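You operate a simulated robot arm through the tools that you are given. There is no shell and no other tool.

You run a simulated robot arm. Do the job below in one go: nothing can be reset, and whatever is moved stays where it is left.

Task
Top up the label cards. At the end: the white cap from the finishing bench is in the caps drawer; there are two label cards on the weighing bench, made up from those on the finishing bench; whatever was shut is shut again. Leave all else as you found it, and nothing knocked over (what rides in a drawer may roll over).

The check looks at the end state, three seconds after you hand in, the way a careful person would. Anything else that was tipped, shoved, dropped, spilled or broken makes it a failure. Lids that push on must go on centred and level and be pressed home; caps that screw on are set level and turned clockwise until they are tight.

Robot
A 7-joint arm with a two-finger parallel gripper, fixed in place. Base frame: the origin is on the floor under the middle of its stand, x ahead of it, y to its left, z up; the work surface is at about z = 900. Readings come in mm, degrees, newtons and seconds.
It reaches about 1372 mm from its shoulder. Its first joint turns from -149.0 to 149.0 degrees. Payload 3.43 kg.
The tool frame sits at the grasp point between the pads (the TCP): z along the fingers, y along the line on which they close. The tips reach 30 mm beyond it. The gripper opens to 94 mm. The fingers are 28 mm wide and 10 mm thick; the gripper's body (50 by 96 mm) begins 55 mm behind the TCP.
Orientation is that of the tool frame in the base frame, as [roll, pitch, yaw] about the fixed x, y, z axes, in that order (R = Rz(yaw) Ry(pitch) Rx(roll)). With the fingers straight down and closing along the base's y, the tool's x points along the base's -x, its y along +y and its z along -z.

Tools
- The arm moves only by the tool play_rows. Its argument "deltas" is a list of rows, each a list of 6 numbers: the shift along the tool's x, y, z in mm, then the turn, a rotation vector about the tool's x, y, z in degrees. In form: [[dx, dy, dz, rx, ry, rz], ...]. A call has 1 to 20 rows; each row is the pose to reach, as a shift and turn from the pose commanded when the call began, along the tool's axes at that moment. "jaw" is the opening in per cent of the stroke, from 0 (shut) to 100 (fully open), set as the call begins (left out, the last holds). Each row takes 0.2 s and may step no farther than 50 mm and 8.6 degrees from the row before; otherwise, or with a gripper value out of range, the whole call is refused. A pose out of reach is approached as far as the arm can. The call stops where the force on the tool passes 40 N (or 10 N more than at its start, if that is more) or the arm is blocked; 0.2 s more then pass. Each finger travels about 45 mm/s and halts on what it meets, pressing with about 33 N; the grip force reading is that of the motor and also rises with nothing between the fingers. The clock runs only during rows and for 0.2 s after the last one: add rows that repeat a pose to give the fingers time. It gives the time, the measured TCP pose, the force on the tool (base axes), the opening and the grip force at its end, in the units of the frame above (readings bear some noise), with the torque about the TCP (base axes, N m) and any sound that the robot's microphone picked up, and new pictures: "views" is both (left out), scene, wrist or none.
- Cameras (640 x 400 px; columns grow to the right, rows downward): "scene" is fixed at [400.5, -498.6, 1450.3]; the picture's right is [0.54, -0.84, 0.00], its down [-0.54, -0.35, -0.76] and it looks along [0.64, 0.41, -0.65] (base axes); focal length 317 px, centre (320, 200). "wrist" rides on the gripper at [76, 14, -102] in the tool frame; the picture's right is [-0.18, 0.98, 0.00], its down [-0.75, -0.14, -0.64] and it looks along [-0.63, -0.12, 0.77] (tool axes); focal length 243 px, centre (320, 200). There is no depth. A picture from a camera that has moved, and an enlarged one, comes with that camera's place and axes in the base frame and with its lens.
- inspect(camera, box): a new picture of the part [left, top, right, bottom] of that camera's present view, enlarged. No time passes.
- sign_off(): hands the job in; it is judged then, once.

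Nothing tells you positions but the pictures and the camera data. Unless the task says otherwise, let go and move clear before handing in.

The tools are called after ">>>" as name(argument=value, ...) on one line, values as JSON. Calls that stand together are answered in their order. play_rows: Moves the arm, as the interface text tells. Its arguments: {"type":"object","properties":{"deltas":{"type":"array"},"jaw":{"type":"number"},"views":{"type":"string","enum":["both","scene","wrist","none"]}},"required":["deltas"]} The other tools are called the same way: inspect (camera, box) takes an enlarged picture of a part of a camera's view; sign_off () hands the job in.

At the start:

```text
time: 0.0
position: [986.5, 16.0, 1128.3]
tcp_rot: [-180.0, 0.0, 179.9]
wrist_force: [0.4, 0.0, -0.9]
wrist_torque: [0.05, -0.01, 0.01]
gripper_width: 93.7
grip_force: 0.1
```

scene: 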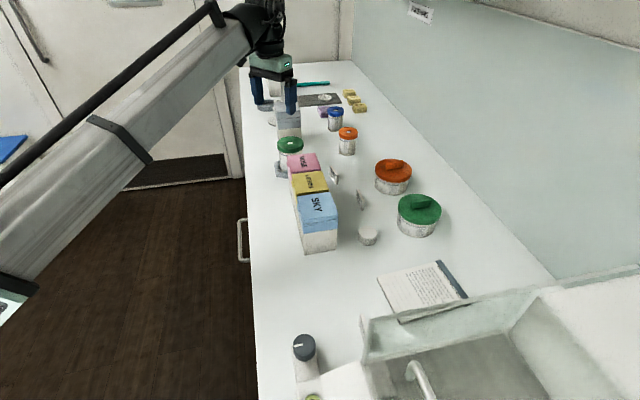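
wrist: 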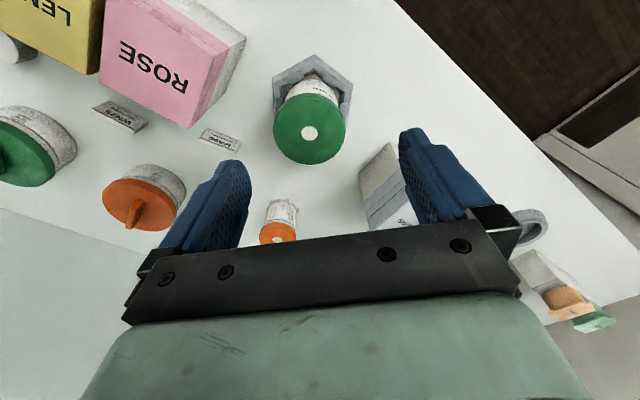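

I see a long bench with boxes (ROSE, LEMON, SKY), jars, cards, and a notebook near a sink. I'll look closer at the parts before moving anything.

>>> inspect(camera="scene", box=[230, 50, 400, 170])

>>> inspect(camera="scene", box=[260, 130, 460, 270])

>>> inspect(camera="scene", box=[240, 250, 500, 400])

>>> inspect(camera="scene", box=[0, 0, 260, 200])

>>> inspect(camera="wrist", box=[0, 0, 320, 260])

>>> inspect(camera="scene", box=[380, 0, 480, 60])

```text
3.33 times, centred on (315, 110) of scene
camera zoom: at [400.5, -498.6, 1450.3], right [0.54, -0.84, 0.0], down [-0.54, -0.35, -0.76], along [0.64, 0.41, -0.65], focal length 1057 px, centre (337, 500)
```

zoom: 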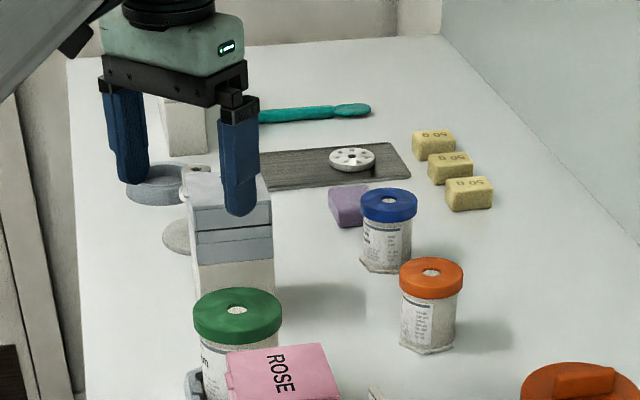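

```text
2.86 times, centred on (360, 200) of scene
camera zoom: at [400.5, -498.6, 1450.3], right [0.54, -0.84, 0.0], down [-0.54, -0.35, -0.76], along [0.64, 0.41, -0.65], focal length 906 px, centre (206, 200)
```

zoom: 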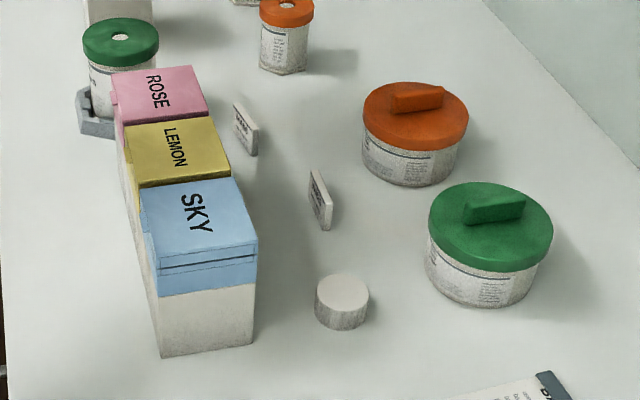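

```text
2.46 times, centred on (370, 325) of scene
camera zoom: at [400.5, -498.6, 1450.3], right [0.54, -0.84, 0.0], down [-0.54, -0.35, -0.76], along [0.64, 0.41, -0.65], focal length 781 px, centre (197, -108)
```

zoom: 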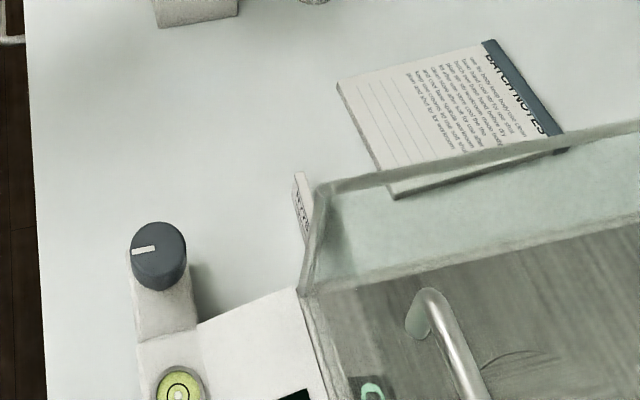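

```text
2.00 times, centred on (130, 100) of scene
camera zoom: at [400.5, -498.6, 1450.3], right [0.54, -0.84, 0.0], down [-0.54, -0.35, -0.76], along [0.64, 0.41, -0.65], focal length 634 px, centre (700, 400)
```

zoom: 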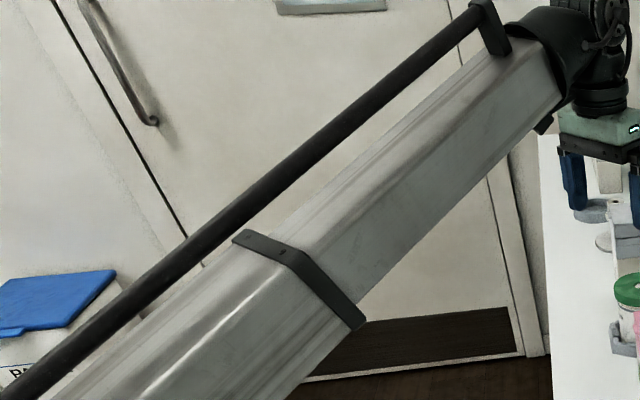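

```text
1.54 times, centred on (160, 130) of wrist
camera zoom: at [910.3, 30.5, 1229.7], right [0.18, 0.98, 0.0], down [0.75, -0.14, 0.64], along [0.63, -0.12, -0.77], focal length 373 px, centre (566, 308)
```

zoom: 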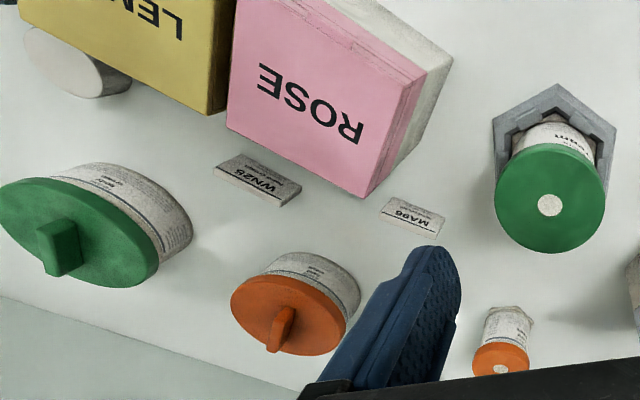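

```text
6.40 times, centred on (430, 30) of scene
camera zoom: at [400.5, -498.6, 1450.3], right [0.54, -0.84, 0.0], down [-0.54, -0.35, -0.76], along [0.64, 0.41, -0.65], focal length 2030 px, centre (-384, 1288)
```

zoom: 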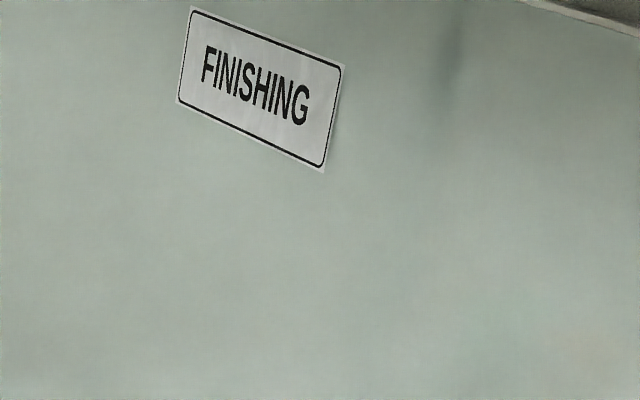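

The bench runs diagonally at about −45° to the base, with a sign reading FINISHING on its back wall. I can't yet see the weighing sign or the caps drawer, so I'll pull the arm up and back to look around.

>>> play_rows(deltas=[[30, 0, -40, 0, 0, 0], [60, 0, -80, 0, 0, 0], [100, 0, -110, 0, 0, 0], [145, 0, -130, 0, 0, 0], [190, 0, -150, 0, 0, 0], [235, 0, -170, 0, 0, 0], [280, 0, -190, 0, 0, 0], [325, -5, -210, 0, 0, 0], [370, -10, -222, 0, 0, 0]], views="both")

```text
time: 0.7
position: [921.2, 17.0, 1212.7]
tcp_rot: [180.0, 1.2, 179.9]
wrist_force: [6.9, 0.5, -12.0]
wrist_torque: [-0.17, -0.12, -0.13]
gripper_width: 93.9
grip_force: 0.2
out of reach, approached as far as the arm can: row 3
stopped in row 3: the force on the tool passed its limit at 50 N (the readings are from after the stop); the commanded pose is now the measured one
camera wrist: at [842.2, 30.8, 1313.7], right [0.18, 0.98, 0.0], down [0.74, -0.14, 0.66], along [0.65, -0.12, -0.75], focal length 243 px, centre (320, 200)
```

scene: 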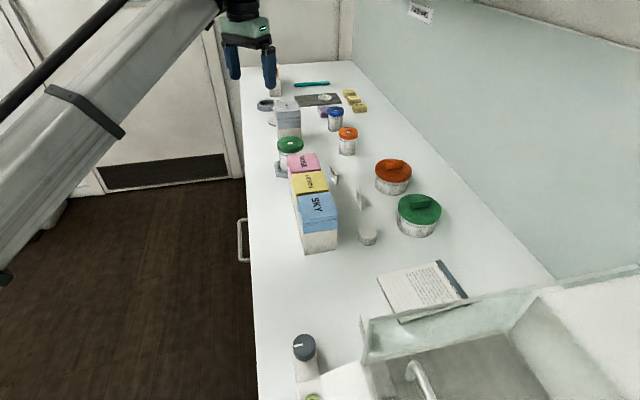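
wrist: 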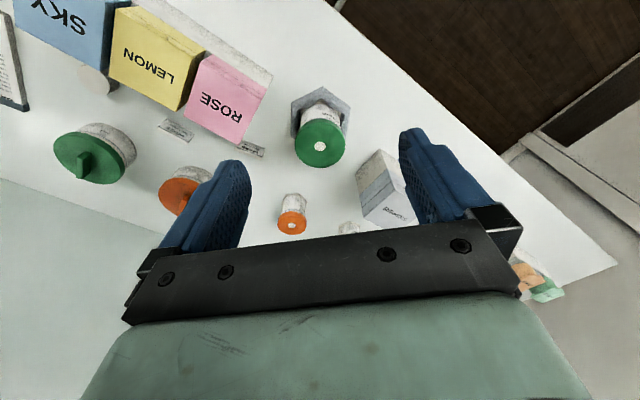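

The arm hit a reach limit going up, and nothing on the bench was disturbed. I'll retreat more gently at about this height.

>>> play_rows(deltas=[[20, 0, 0, 0, -1.2, 0], [50, 0, 0, 0, -1.2, 0], [80, 0, 0, 0, -1.2, 0], [110, 0, 0, 0, -1.2, 0], [140, 0, 0, 0, -1.2, 0], [170, 0, 0, 0, -1.2, 0], [200, 0, 0, 0, -1.2, 0]], views="both")

```text
time: 1.4
position: [860.9, 15.8, 1212.4]
tcp_rot: [-180.0, 3.0, -179.9]
wrist_force: [7.8, 0.9, -11.0]
wrist_torque: [-0.16, -0.09, -0.12]
gripper_width: 94.1
grip_force: 0.0
stopped in row 3: the force on the tool passed its limit at 50 N (the readings are from after the stop); the commanded pose is now the measured one
camera wrist: at [778.9, 30.4, 1310.0], right [0.18, 0.98, 0.01], down [0.72, -0.14, 0.68], along [0.67, -0.12, -0.73], focal length 243 px, centre (320, 200)
```

scene: 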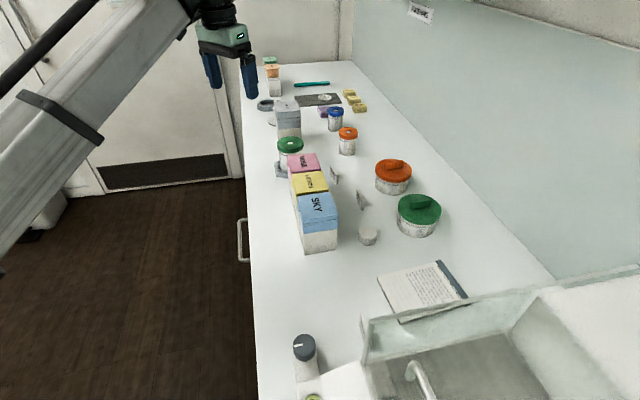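
wrist: 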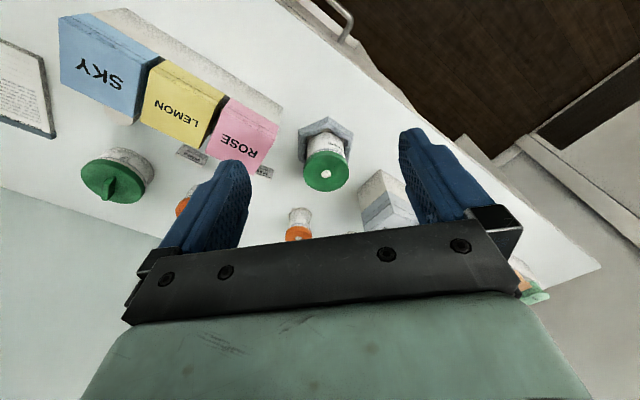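

The force stop came again with nothing visibly touched, so it may be dynamic. I'll retry more slowly while levelling the tool, to see how the force behaves.

>>> play_rows(deltas=[[5, 0, 0, 0, 1, 0], [10, 0, 0, 0, 2, 0], [15, 0, 0, 0, 3, 0], [20, 0, 0, 0, 3, 0], [25, 0, 0, 0, 3, 0], [30, 0, 0, 0, 3, 0], [30, 0, 0, 0, 3, 0]], views="none")

```text
time: 1.8
position: [861.0, 17.1, 1211.0]
tcp_rot: [-179.9, 2.9, 179.9]
wrist_force: [7.0, 0.6, -10.9]
wrist_torque: [-0.08, -0.14, -0.07]
gripper_width: 93.9
grip_force: 0.0
stopped in row 1: the force on the tool passed its limit at 49 N (the readings are from after the stop); the commanded pose is now the measured one
```

The force pattern (pushing forward and down) suggests the gripper body is folding against the forearm. I'll tilt the fingers outward to relieve it, which also lets the wrist camera look further out.

>>> play_rows(deltas=[[-5, 0, 0, 0, -4, 0], [-10, 0, 0, 0, -8, 0], [-10, 0, 0, 0, -12, 0], [-10, 0, 0, 0, -16, 0], [-10, 0, 0, 0, -20, 0], [-10, 0, 0, 0, -20, 0]], views="both")

```text
time: 3.2
position: [869.7, 17.1, 1212.5]
tcp_rot: [-179.9, 22.7, -180.0]
wrist_force: [0.3, -0.4, 1.0]
wrist_torque: [0.01, 0.0, 0.01]
gripper_width: 94.1
grip_force: 0.1
camera wrist: at [758.4, 30.5, 1276.2], right [0.17, 0.98, 0.07], down [0.45, -0.14, 0.88], along [0.88, -0.12, -0.46], focal length 243 px, centre (320, 200)
```

scene: 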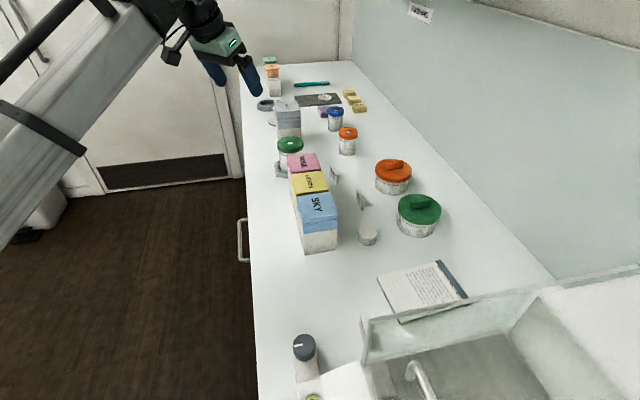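
wrist: 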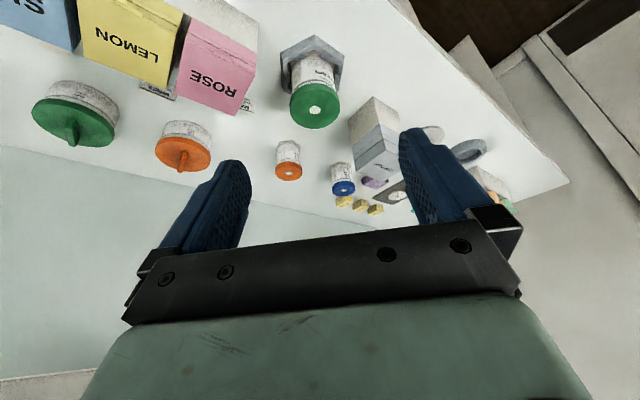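

Confirmed: tilting cleared the load. Next I'll retreat toward the base with more tilt to get a survey pose.

>>> play_rows(deltas=[[29, 0, -12, 0, -3, 0], [58, 0, -24, 0, -6, 0], [87, 0, -36, 0, -9, 0], [115, 0, -48, 0, -12, 0], [144, 0, -60, 0, -15, 0], [173, 0, -72, 0, -18, 0], [202, 0, -84, 0, -21, 0], [231, 0, -96, 0, -24, 0], [231, 0, -96, 0, -24, 0]], views="both")

```text
time: 5.2
position: [618.5, 15.7, 1214.1]
tcp_rot: [-179.9, 46.8, -179.9]
wrist_force: [-0.5, -0.4, -0.3]
wrist_torque: [0.0, -0.02, -0.01]
gripper_width: 93.7
grip_force: 0.0
camera wrist: at [489.9, 28.7, 1227.3], right [0.13, 0.98, 0.13], down [0.05, -0.14, 0.99], along [0.99, -0.12, -0.06], focal length 243 px, centre (320, 200)
```

scene: 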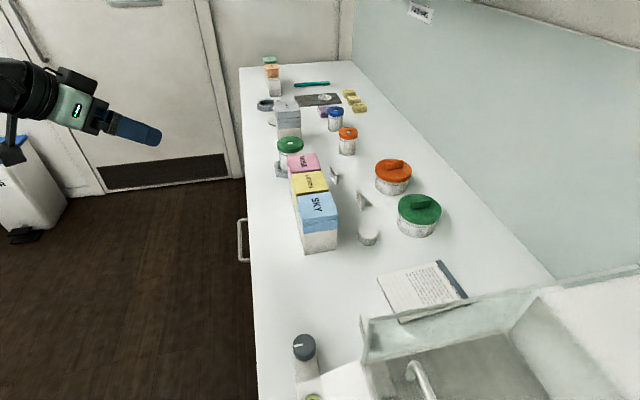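
wrist: 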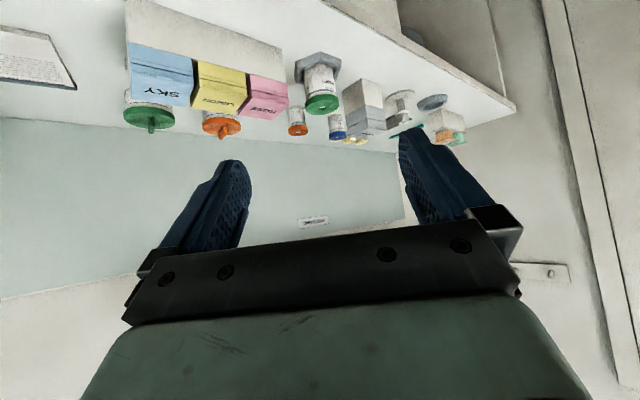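

Survey pose reached. I'll draw in a little more and then pan right to look at the rest of this bench and whatever is past the scale.

>>> play_rows(deltas=[[2.5, 0, -32, 0, -1, 0], [5, 0, -64, 0, -2, 0], [7.5, 0, -96, 0, -3, 0], [10, 0, -128, 0, -3.2, 0], [10, 0, -128, 0, -3.2, 0]], views="wrist")

```text
time: 6.4
position: [553.1, 16.4, 1261.8]
tcp_rot: [179.9, 50.0, -179.9]
wrist_force: [0.2, -0.5, -0.4]
wrist_torque: [0.03, -0.03, -0.03]
gripper_width: 93.9
grip_force: 0.1
out of reach, approached as far as the arm can: row 3, 4, 5
camera wrist: at [424.3, 30.4, 1268.4], right [0.12, 0.98, 0.14], down [-0.01, -0.14, 0.99], along [0.99, -0.12, -0.01], focal length 243 px, centre (320, 200)
```

wrist: 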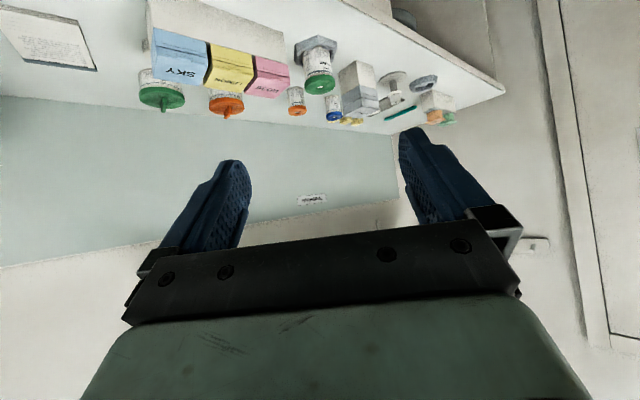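

The arm sits at its inner limit here. I'll pan right about 45° around the base to face the bench square on.

>>> play_rows(deltas=[[0.3, -43.4, -0.4, 3.45, 0, 2.89], [2.8, -86.7, -3.3, 6.89, 0, 5.79], [7.4, -129.5, -8.8, 10.34, 0, 8.68], [14.1, -171.7, -16.9, 13.79, 0, 11.57], [23.1, -212.8, -27.5, 17.24, 0, 14.47], [34.0, -252.8, -40.5, 20.68, 0, 17.36], [46.9, -291.3, -55.8, 24.13, 0, 20.25], [61.7, -328.1, -73.5, 27.58, 0, 23.15], [78.4, -363, -93.4, 31.02, 0, 26.04], [96.7, -395.8, -115.2, 34.47, 0, 28.94], [96.7, -395.8, -115.2, 34.47, 0, 28.94]], views="both")

```text
time: 8.8
position: [400.3, -380.8, 1262.7]
tcp_rot: [-179.9, 50.0, 135.1]
wrist_force: [-0.7, 0.3, 0.3]
wrist_torque: [0.04, 0.02, 0.03]
gripper_width: 94.0
grip_force: 0.1
camera wrist: at [318.9, -280.9, 1268.8], right [0.78, 0.61, 0.14], down [-0.1, -0.09, 0.99], along [0.62, -0.79, -0.01], focal length 243 px, centre (320, 200)
```

scene: 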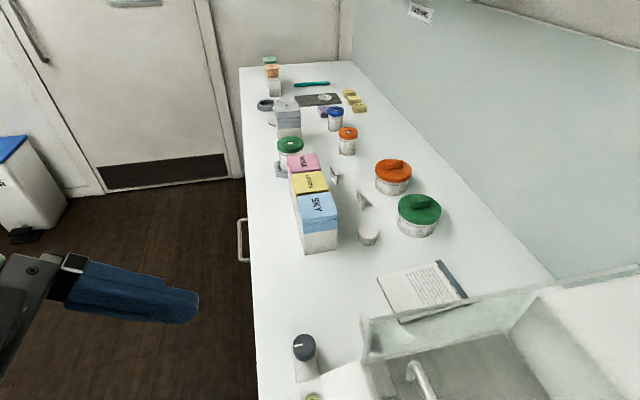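
wrist: 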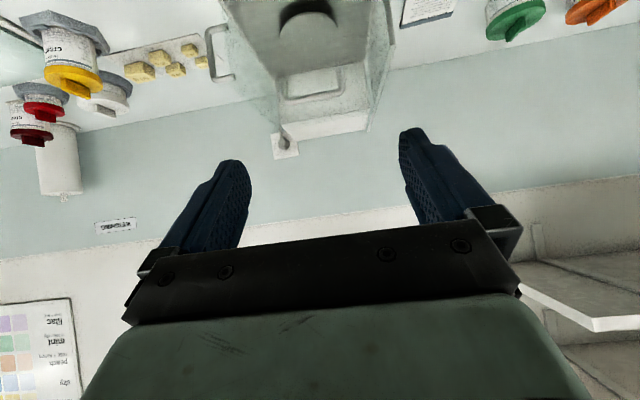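

Now I can see the balance in the middle and another sign further right in the room. I'll zoom in on the wrist view.

>>> inspect(camera="wrist", box=[0, 0, 240, 150])

>>> inspect(camera="wrist", box=[60, 200, 180, 260])

>>> inspect(camera="wrist", box=[200, 0, 460, 160])

>>> inspect(camera="wrist", box=[0, 290, 120, 400])

```text
2.67 times, centred on (120, 75) of wrist
camera zoom: at [318.9, -280.9, 1268.8], right [0.78, 0.61, 0.14], down [-0.1, -0.09, 0.99], along [0.62, -0.79, -0.01], focal length 647 px, centre (853, 533)
```

zoom: 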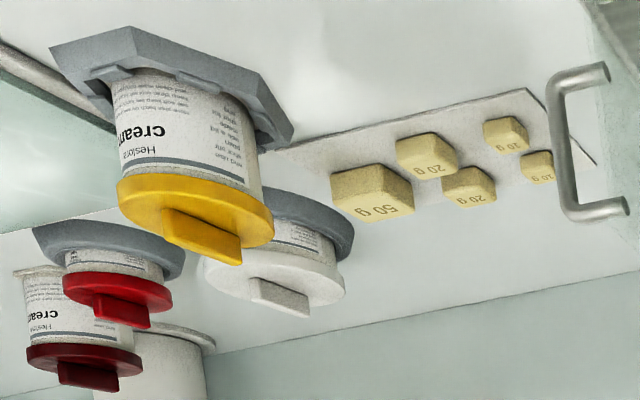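

```text
5.33 times, centred on (120, 230) of wrist
camera zoom: at [318.9, -280.9, 1268.8], right [0.78, 0.61, 0.14], down [-0.1, -0.09, 0.99], along [0.62, -0.79, -0.01], focal length 1294 px, centre (1387, 40)
```

zoom: 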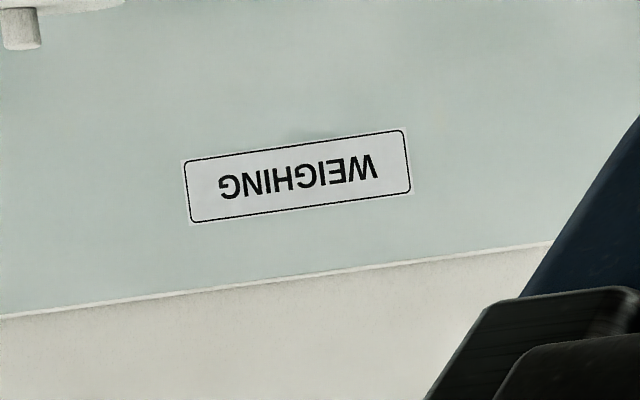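

```text
2.46 times, centred on (330, 80) of wrist
camera zoom: at [318.9, -280.9, 1268.8], right [0.78, 0.61, 0.14], down [-0.1, -0.09, 0.99], along [0.62, -0.79, -0.01], focal length 597 px, centre (295, 495)
```

zoom: 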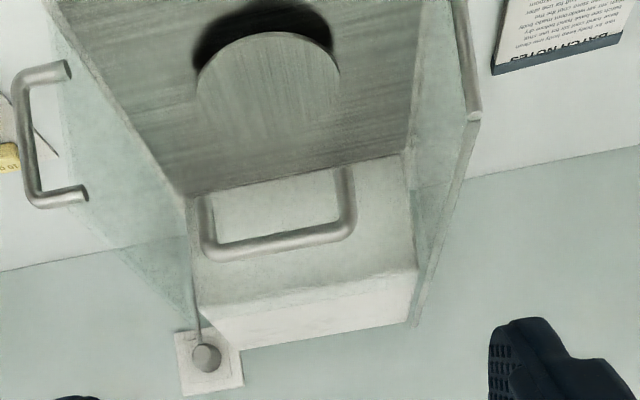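

```text
3.64 times, centred on (60, 345) of wrist
camera zoom: at [318.9, -280.9, 1268.8], right [0.78, 0.61, 0.14], down [-0.1, -0.09, 0.99], along [0.62, -0.79, -0.01], focal length 882 px, centre (1266, -327)
```

zoom: 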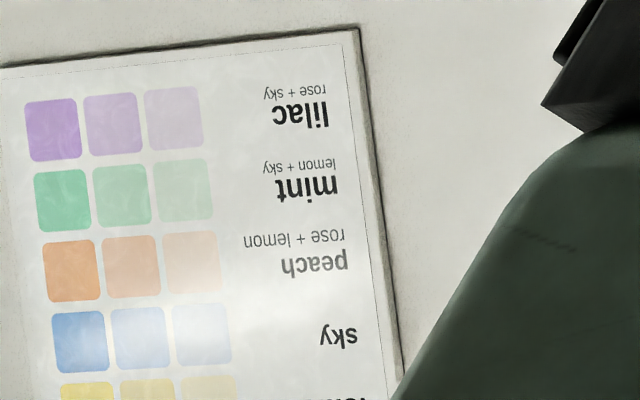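

The sign further along reads WEIGHING, so the weighing bench lies at the other end past the balance. I'll pan another 45° to see it properly.

>>> play_rows(deltas=[[0.3, -43.4, -0.4, 3.45, 0, 2.89], [2.8, -86.7, -3.3, 6.89, 0, 5.79], [7.4, -129.5, -8.8, 10.34, 0, 8.68], [14.1, -171.7, -16.9, 13.79, 0, 11.57], [23.1, -212.8, -27.5, 17.24, 0, 14.47], [34.0, -252.8, -40.5, 20.68, 0, 17.36], [46.9, -291.3, -55.8, 24.13, 0, 20.25], [61.7, -328.1, -73.5, 27.58, 0, 23.15], [78.4, -363, -93.4, 31.02, 0, 26.04], [96.7, -395.8, -115.2, 34.47, 0, 28.94], [96.7, -395.8, -115.2, 34.47, 0, 28.94]], views="wrist")

```text
time: 11.2
position: [15.4, -551.2, 1261.5]
tcp_rot: [-180.0, 49.9, 90.0]
wrist_force: [0.5, 0.1, -0.6]
wrist_torque: [0.02, -0.01, -0.01]
gripper_width: 94.0
grip_force: 0.1
camera wrist: at [27.5, -424.1, 1268.3], right [0.98, -0.12, 0.14], down [-0.14, 0.01, 0.99], along [-0.12, -0.99, -0.01], focal length 243 px, centre (320, 200)
```

wrist: 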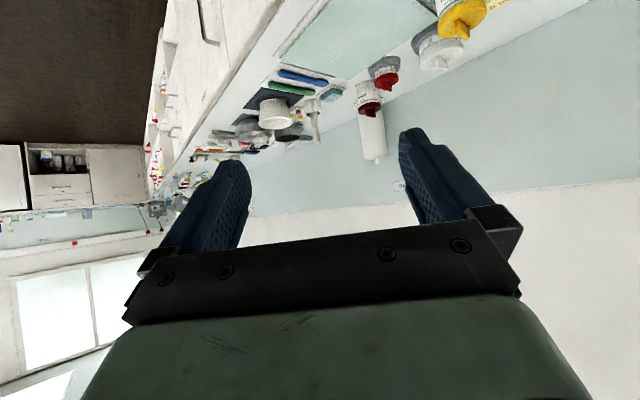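

>>> inspect(camera="wrist", box=[150, 0, 420, 170])

>>> inspect(camera="wrist", box=[350, 0, 590, 150])

>>> inspect(camera="wrist", box=[0, 80, 250, 240])

```text
2.35 times, centred on (285, 85) of wrist
camera zoom: at [27.5, -424.1, 1268.3], right [0.98, -0.12, 0.14], down [-0.14, 0.01, 0.99], along [-0.12, -0.99, -0.01], focal length 571 px, centre (402, 471)
```

zoom: 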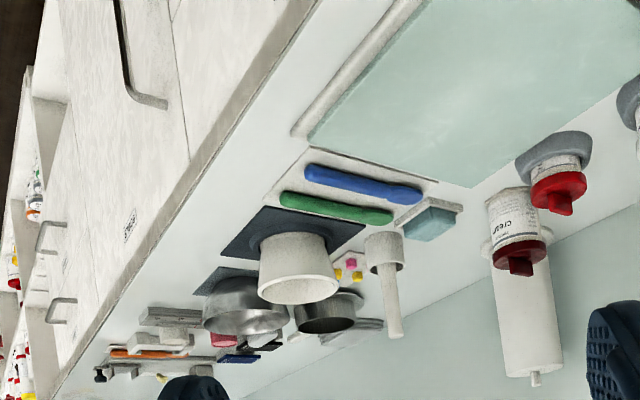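

```text
2.67 times, centred on (470, 75) of wrist
camera zoom: at [27.5, -424.1, 1268.3], right [0.98, -0.12, 0.14], down [-0.14, 0.01, 0.99], along [-0.12, -0.99, -0.01], focal length 647 px, centre (-80, 533)
```

zoom: 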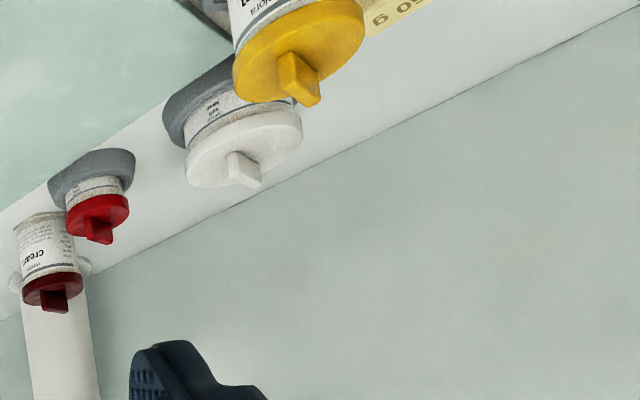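

```text
2.50 times, centred on (125, 160) of wrist
camera zoom: at [27.5, -424.1, 1268.3], right [0.98, -0.12, 0.14], down [-0.14, 0.01, 0.99], along [-0.12, -0.99, -0.01], focal length 606 px, centre (808, 300)
```

zoom: 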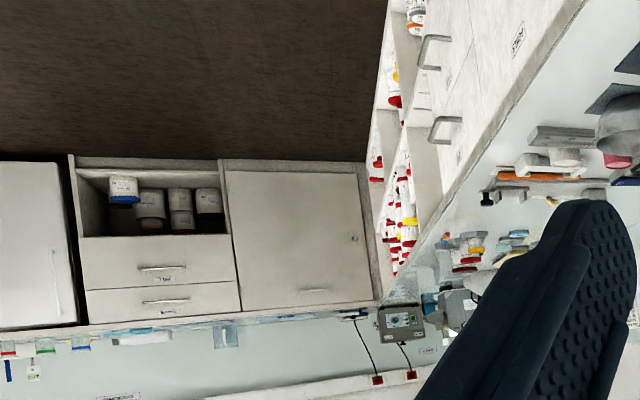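

The room has more benches beyond, and drawer fronts with labels under the bench edge. I'll zoom into the scene camera on the small card by the balance, and read the drawer labels.

>>> inspect(camera="scene", box=[330, 300, 410, 350])

>>> inspect(camera="wrist", box=[180, 60, 240, 110])

>>> inspect(camera="scene", box=[330, 150, 400, 220])

```text
8.00 times, centred on (370, 325) of scene
camera zoom: at [400.5, -498.6, 1450.3], right [0.54, -0.84, 0.0], down [-0.54, -0.35, -0.76], along [0.64, 0.41, -0.65], focal length 2538 px, centre (-80, -800)
```

zoom: 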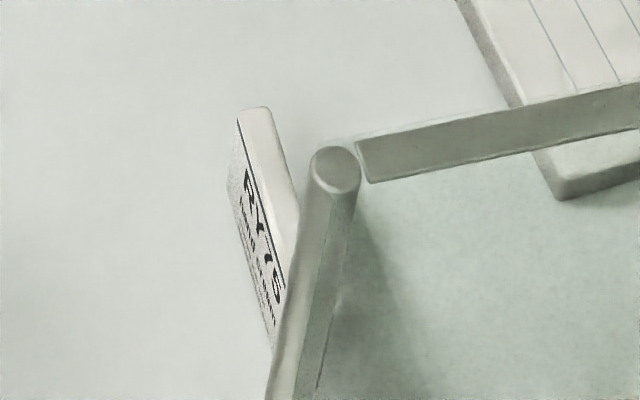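

```text
8.00 times, centred on (210, 85) of wrist
camera zoom: at [27.5, -424.1, 1268.3], right [0.98, -0.12, 0.14], down [-0.14, 0.01, 0.99], along [-0.12, -0.99, -0.01], focal length 1941 px, centre (1200, 1120)
```

zoom: 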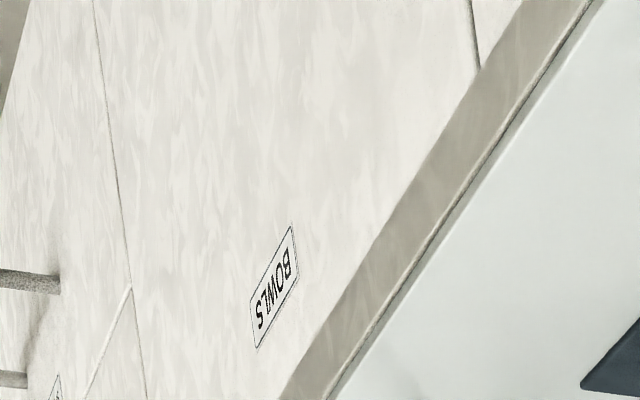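

```text
5.71 times, centred on (365, 185) of scene
camera zoom: at [400.5, -498.6, 1450.3], right [0.54, -0.84, 0.0], down [-0.54, -0.35, -0.76], along [0.64, 0.41, -0.65], focal length 1813 px, centre (63, 286)
```

zoom: 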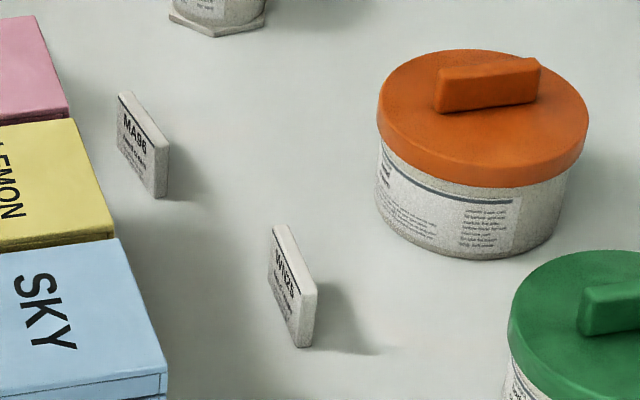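

There are three standing cards visible: MA98, WN28 and one by the balance (RV15?). I'll read the notebook for relevant text, then look lower at the drawer fronts.

>>> inspect(camera="scene", box=[370, 255, 475, 325])

>>> inspect(camera="scene", box=[225, 200, 275, 280])

>>> inspect(camera="wrist", box=[150, 0, 240, 60])

```text
5.71 times, centred on (422, 290) of scene
camera zoom: at [400.5, -498.6, 1450.3], right [0.54, -0.84, 0.0], down [-0.54, -0.35, -0.76], along [0.64, 0.41, -0.65], focal length 1813 px, centre (-266, -314)
```

zoom: 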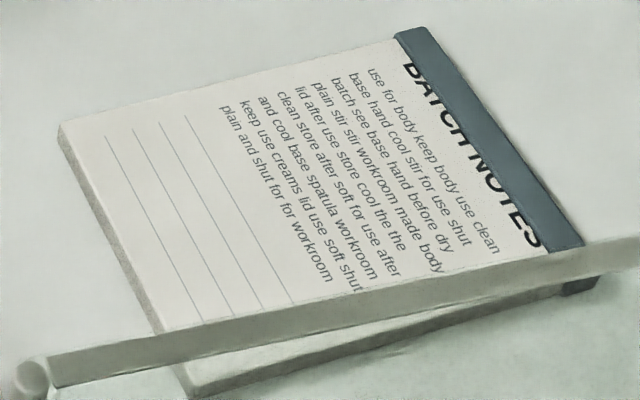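

```text
5.00 times, centred on (250, 240) of scene
camera zoom: at [400.5, -498.6, 1450.3], right [0.54, -0.84, 0.0], down [-0.54, -0.35, -0.76], along [0.64, 0.41, -0.65], focal length 1586 px, centre (670, 0)
```

zoom: 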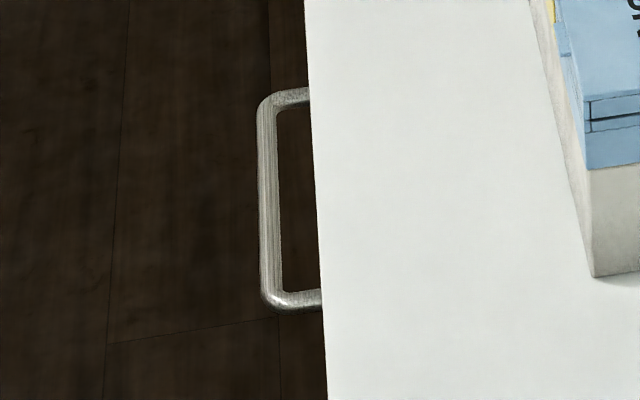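

```text
6.67 times, centred on (195, 30) of wrist
camera zoom: at [27.5, -424.1, 1268.3], right [0.98, -0.12, 0.14], down [-0.14, 0.01, 0.99], along [-0.12, -0.99, -0.01], focal length 1618 px, centre (1153, 1333)
```

zoom: 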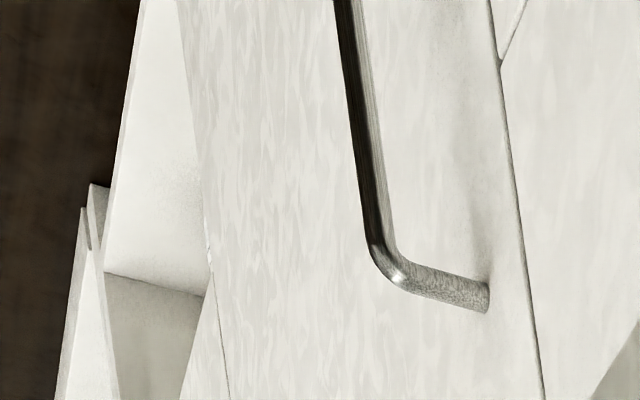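

Handles sit around z≈800 on the bench front. I'll lower the arm in the free aisle and tip the camera down to read the drawer labels.

>>> play_rows(deltas=[[32, 0, 16, 0, 3, 0], [65, 0, 33, 0, 6, 0], [97, 0, 49, 0, 10, 0], [129, 0, 65, 0, 13, 0], [162, 0, 82, 0, 17, 0], [194, 0, 98, 0, 20, 0], [194, 0, 98, 0, 20, 0]], views="wrist")

```text
time: 12.8
position: [12.9, -540.7, 1075.2]
tcp_rot: [179.9, 29.9, 90.0]
wrist_force: [0.0, 0.0, 1.4]
wrist_torque: [0.03, -0.02, 0.02]
gripper_width: 93.8
grip_force: 0.0
out of reach, approached as far as the arm can: row 4, 5, 6, 7
camera wrist: at [26.6, -424.6, 1125.6], right [0.98, -0.16, 0.09], down [-0.14, -0.33, 0.93], along [-0.12, -0.93, -0.35], focal length 243 px, centre (320, 200)
```

wrist: 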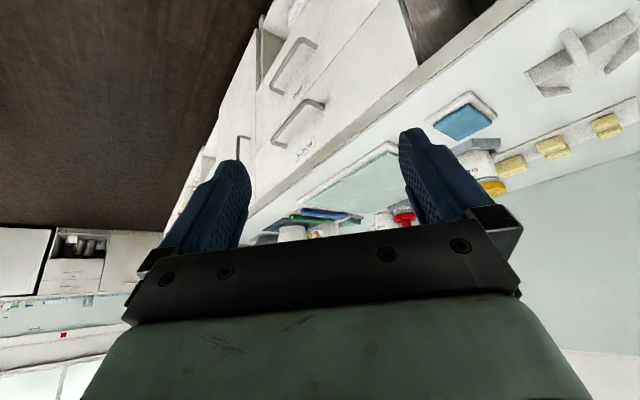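

>>> inspect(camera="wrist", box=[240, 0, 440, 180])

>>> inspect(camera="wrist", box=[280, 60, 340, 170])

>>> inspect(camera="wrist", box=[400, 0, 640, 200])

```text
2.22 times, centred on (340, 90) of wrist
camera zoom: at [26.6, -424.6, 1125.6], right [0.98, -0.16, 0.09], down [-0.14, -0.33, 0.93], along [-0.12, -0.93, -0.35], focal length 539 px, centre (276, 444)
```

zoom: 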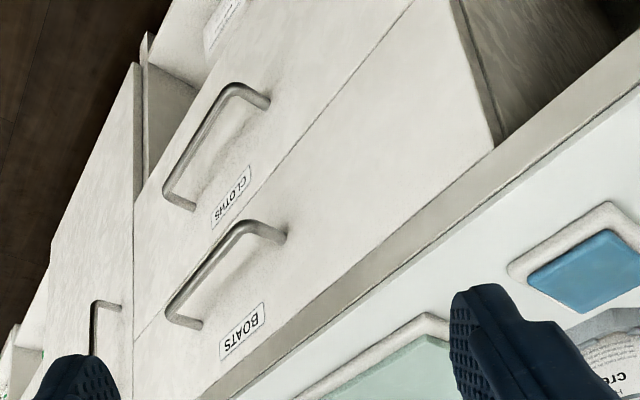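

```text
3.64 times, centred on (310, 115) of wrist
camera zoom: at [26.6, -424.6, 1125.6], right [0.98, -0.16, 0.09], down [-0.14, -0.33, 0.93], along [-0.12, -0.93, -0.35], focal length 882 px, centre (356, 509)
```

zoom: 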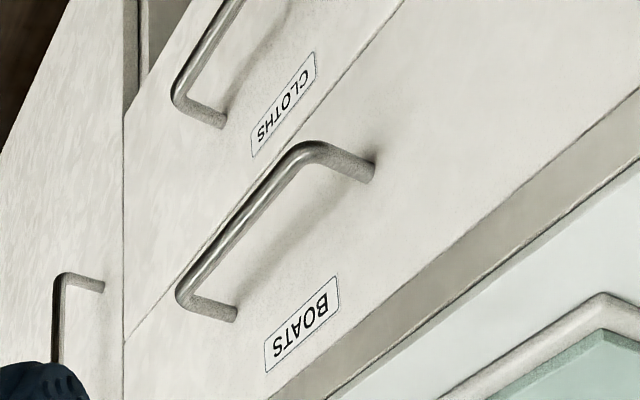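

```text
2.00 times, centred on (520, 100) of wrist
camera zoom: at [26.6, -424.6, 1125.6], right [0.98, -0.16, 0.09], down [-0.14, -0.33, 0.93], along [-0.12, -0.93, -0.35], focal length 485 px, centre (-80, 400)
```

zoom: 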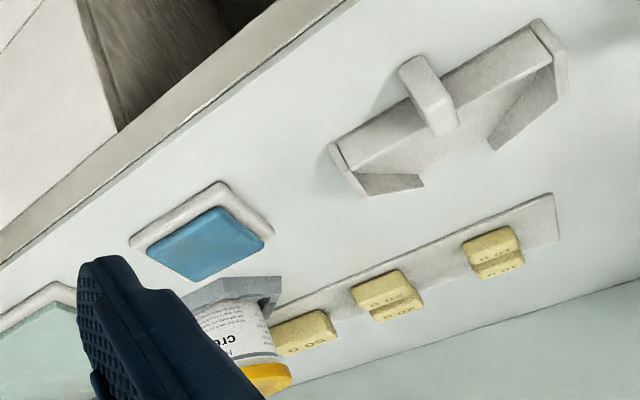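

The weighing-side drawers are BOATS and CLOTHS. Now I'll pan back left at this height to read the drawers under the finishing side.

>>> play_rows(deltas=[[2.7, 47.1, -1.5, -2.49, 0, -4.34], [9.0, 93.7, -5.2, -4.99, 0, -8.67], [18.8, 139.5, -10.8, -7.48, 0, -13.0], [32.1, 184.2, -18.4, -9.97, 0, -17.34], [48.6, 227.3, -28.0, -12.46, 0, -21.68], [68.4, 268.7, -39.3, -14.96, 0, -26.01], [91.2, 307.9, -52.4, -17.45, 0, -30.35], [116.9, 344.6, -67.2, -19.94, 0, -34.68], [145.2, 378.6, -83.5, -22.43, 0, -39.02], [176.0, 409.6, -101.2, -24.93, 0, -43.35], [209.0, 437.5, -120.2, -27.42, 0, -47.69], [244.1, 461.9, -140.3, -29.91, 0, -52.02], [280.8, 482.6, -161.5, -32.4, 0, -56.36], [319.0, 499.7, -183.4, -34.9, 0, -60.69], [358.2, 512.8, -206.0, -37.39, 0, -65.03], [358.2, 512.8, -206.0, -37.39, 0, -65.03]], views="wrist")

```text
time: 16.2
position: [562.1, -135.2, 1096.3]
tcp_rot: [-179.9, 29.9, 165.1]
wrist_force: [-0.6, -0.2, 0.5]
wrist_torque: [-0.01, 0.0, 0.01]
gripper_width: 93.9
grip_force: 0.0
out of reach, approached as far as the arm can: row 1, 2, 3, 4, 5, 6, 7, 8, 9, 10, 11, 12, 13, 14, 15, 16
camera wrist: at [451.7, -92.3, 1146.2], right [0.41, 0.91, 0.09], down [0.29, -0.22, 0.93], along [0.87, -0.35, -0.35], focal length 243 px, centre (320, 200)
```

wrist: 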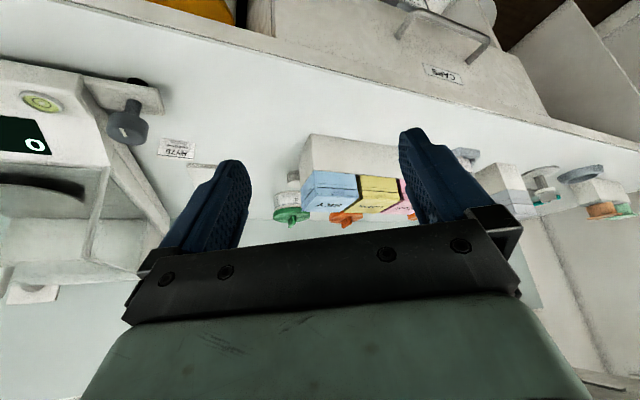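

The finishing-side drawer is labelled CAPS. I'll zoom in to check that and the card beside the balance.

>>> inspect(camera="wrist", box=[380, 0, 540, 110])

>>> inspect(camera="wrist", box=[80, 60, 240, 180])

>>> inspect(camera="wrist", box=[240, 100, 440, 230])

>>> inspect(camera="wrist", box=[440, 100, 640, 230])

```text
3.64 times, centred on (460, 55) of wrist
camera zoom: at [451.7, -92.3, 1146.2], right [0.41, 0.91, 0.09], down [0.29, -0.22, 0.93], along [0.87, -0.35, -0.35], focal length 882 px, centre (-189, 727)
```

zoom: 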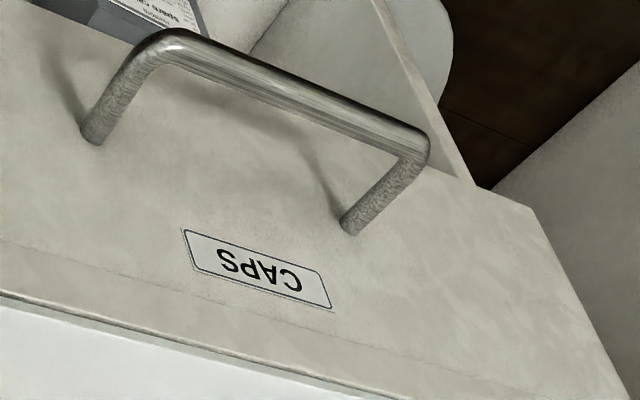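

```text
3.33 times, centred on (160, 120) of wrist
camera zoom: at [451.7, -92.3, 1146.2], right [0.41, 0.91, 0.09], down [0.29, -0.22, 0.93], along [0.87, -0.35, -0.35], focal length 809 px, centre (853, 467)
```

zoom: 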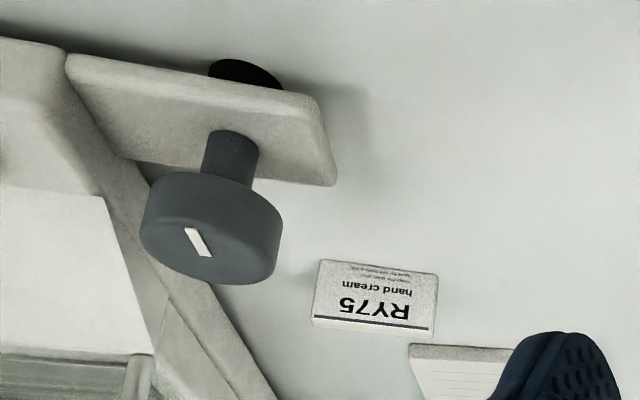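

```text
3.08 times, centred on (340, 165) of wrist
camera zoom: at [451.7, -92.3, 1146.2], right [0.41, 0.91, 0.09], down [0.29, -0.22, 0.93], along [0.87, -0.35, -0.35], focal length 746 px, centre (258, 308)
```

zoom: 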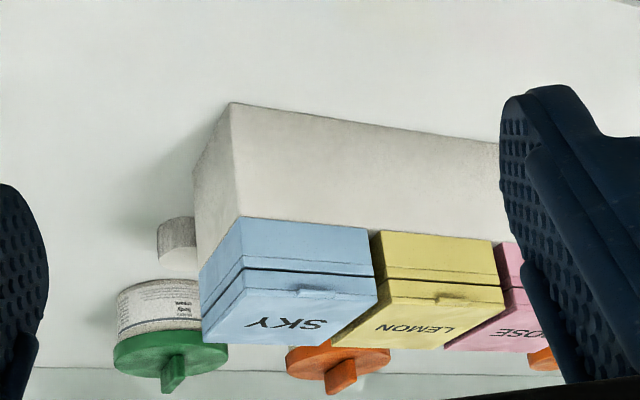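

```text
3.08 times, centred on (540, 165) of wrist
camera zoom: at [451.7, -92.3, 1146.2], right [0.41, 0.91, 0.09], down [0.29, -0.22, 0.93], along [0.87, -0.35, -0.35], focal length 746 px, centre (-357, 308)
```

zoom: 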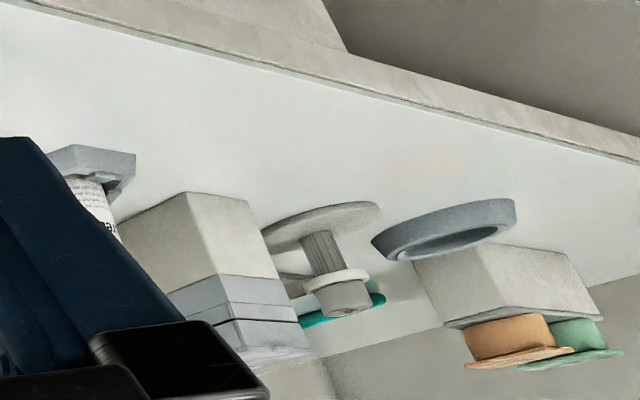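

The CAPS drawer is confirmed (handle near s≈555 along the bench), and the card by the balance reads RY75. I'll swing back toward the weighing side to survey for cards already there and for the boundary between the benches.

>>> play_rows(deltas=[[-3.7, -40.6, -10.8, 1.9, 0, 3.25], [-7.4, -81.2, -21.5, 3.7, 0, 6.5], [-11.1, -121.8, -32.3, 5.6, 0, 9.75], [-14.8, -162.3, -43, 7.5, 0, 13], [-18.5, -203, -53.8, 9.3, 0, 16.25], [-22.2, -243.5, -64.5, 11.2, 0, 19.5], [-11.4, -280.8, -83.6, 13.1, 0, 22.8], [-0.6, -318, -102.7, 15, 0, 26], [10.2, -355.3, -121.8, 16.9, 0, 29.3], [21, -392.6, -140.9, 18.7, 0, 32.6], [31.8, -430, -160, 20.6, 0, 35.8], [42.6, -467.1, -179.1, 22.5, 0, 39.1], [42.6, -467.1, -179.1, 22.5, 0, 39.1]], views="wrist")

```text
time: 19.0
position: [319.8, -554.3, 1233.1]
tcp_rot: [-179.9, 30.0, 120.0]
wrist_force: [-0.3, 0.2, -0.6]
wrist_torque: [-0.01, -0.01, 0.02]
gripper_width: 93.9
grip_force: 0.0
camera wrist: at [271.2, -444.9, 1282.3], right [0.93, 0.35, 0.09], down [0.04, -0.36, 0.93], along [0.36, -0.87, -0.35], focal length 243 px, centre (320, 200)
```

wrist: 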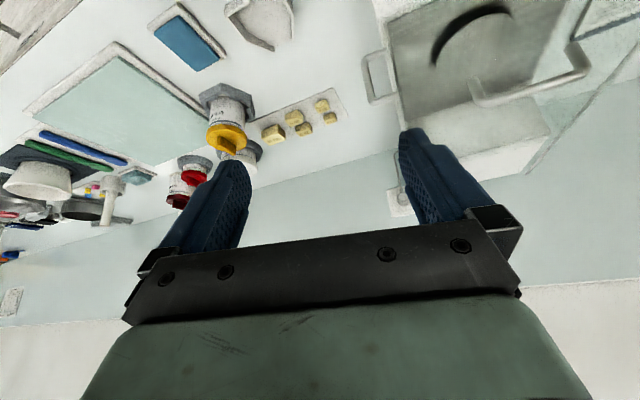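

>>> inspect(camera="wrist", box=[0, 0, 250, 160])

>>> inspect(camera="wrist", box=[200, 0, 420, 160])

>>> inspect(camera="wrist", box=[0, 120, 180, 330])

>>> inspect(camera="wrist", box=[360, 0, 640, 230])

```text
2.50 times, centred on (125, 80) of wrist
camera zoom: at [271.2, -444.9, 1282.3], right [0.93, 0.35, 0.09], down [0.04, -0.36, 0.93], along [0.36, -0.87, -0.35], focal length 606 px, centre (808, 500)
```

zoom: 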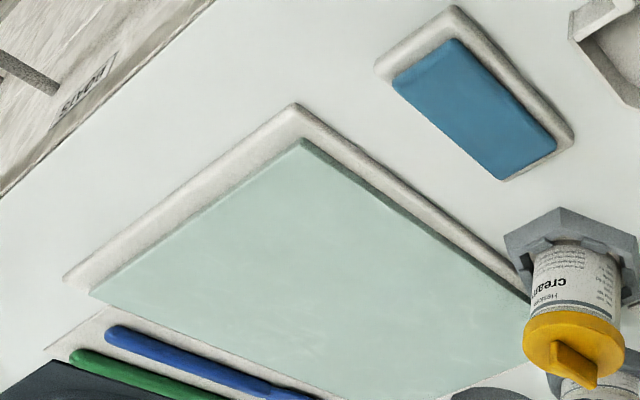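

```text
2.50 times, centred on (310, 80) of wrist
camera zoom: at [271.2, -444.9, 1282.3], right [0.93, 0.35, 0.09], down [0.04, -0.36, 0.93], along [0.36, -0.87, -0.35], focal length 606 px, centre (345, 500)
```

zoom: 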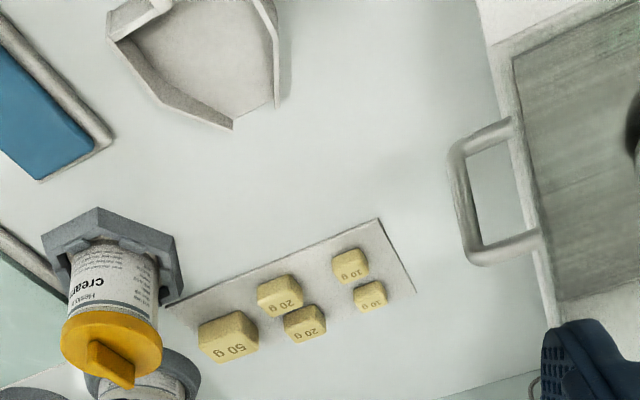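

```text
1.90 times, centred on (90, 225) of wrist
camera zoom: at [271.2, -444.9, 1282.3], right [0.93, 0.35, 0.09], down [0.04, -0.36, 0.93], along [0.36, -0.87, -0.35], focal length 462 px, centre (758, 152)
```

zoom: 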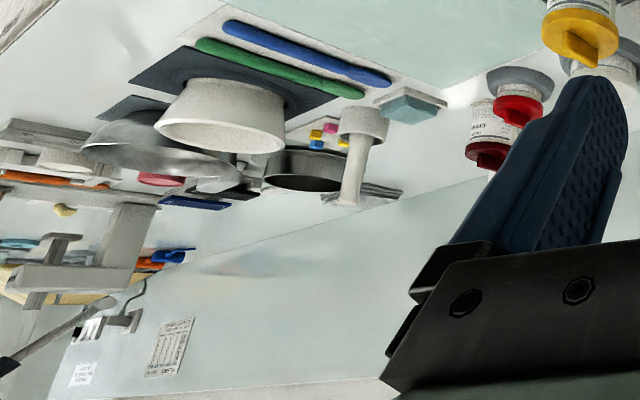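

```text
1.74 times, centred on (500, 115) of wrist
camera zoom: at [271.2, -444.9, 1282.3], right [0.93, 0.35, 0.09], down [0.04, -0.36, 0.93], along [0.36, -0.87, -0.35], focal length 422 px, centre (7, 348)
```

zoom: 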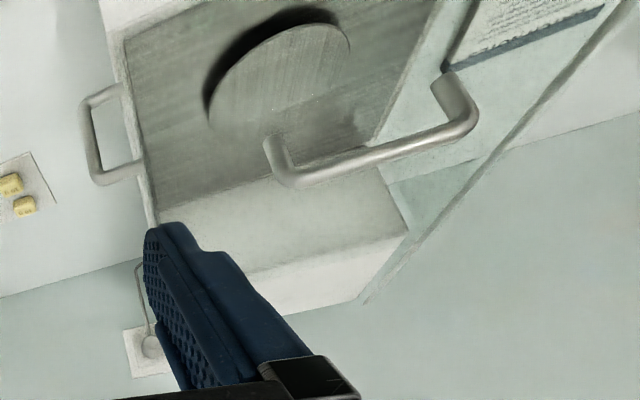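

No cards stand on the open weighing stretch so far and I see no seam yet. I'll look further along, past the glass plate, to check the rest of the weighing bench.

>>> play_rows(deltas=[[2, -45, -2, 2, 0, 3.47], [6, -90, -5, 4, 0, 6.94], [12, -134, -9, 6, 0, 10.4], [20, -177, -14, 8, 0, 13.9], [30, -219, -20, 10, 0, 17.3], [42, -260, -27, 12, 0, 20.8], [56, -299, -35, 14, 0, 24.3], [72, -336, -44, 16, 0, 27.8], [72, -336, -44, 16, 0, 27.8]], views="wrist")

```text
time: 21.0
position: [-15.9, -647.8, 1234.0]
tcp_rot: [-180.0, 30.0, 87.8]
wrist_force: [0.0, -0.5, 0.0]
wrist_torque: [0.01, 0.0, -0.01]
gripper_width: 94.1
grip_force: 0.0
camera wrist: at [2.2, -531.9, 1283.8], right [0.98, -0.2, 0.09], down [-0.15, -0.33, 0.93], along [-0.15, -0.92, -0.35], focal length 243 px, centre (320, 200)
```

wrist: 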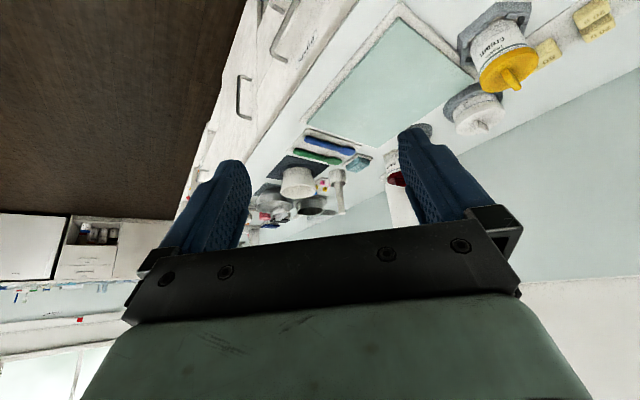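

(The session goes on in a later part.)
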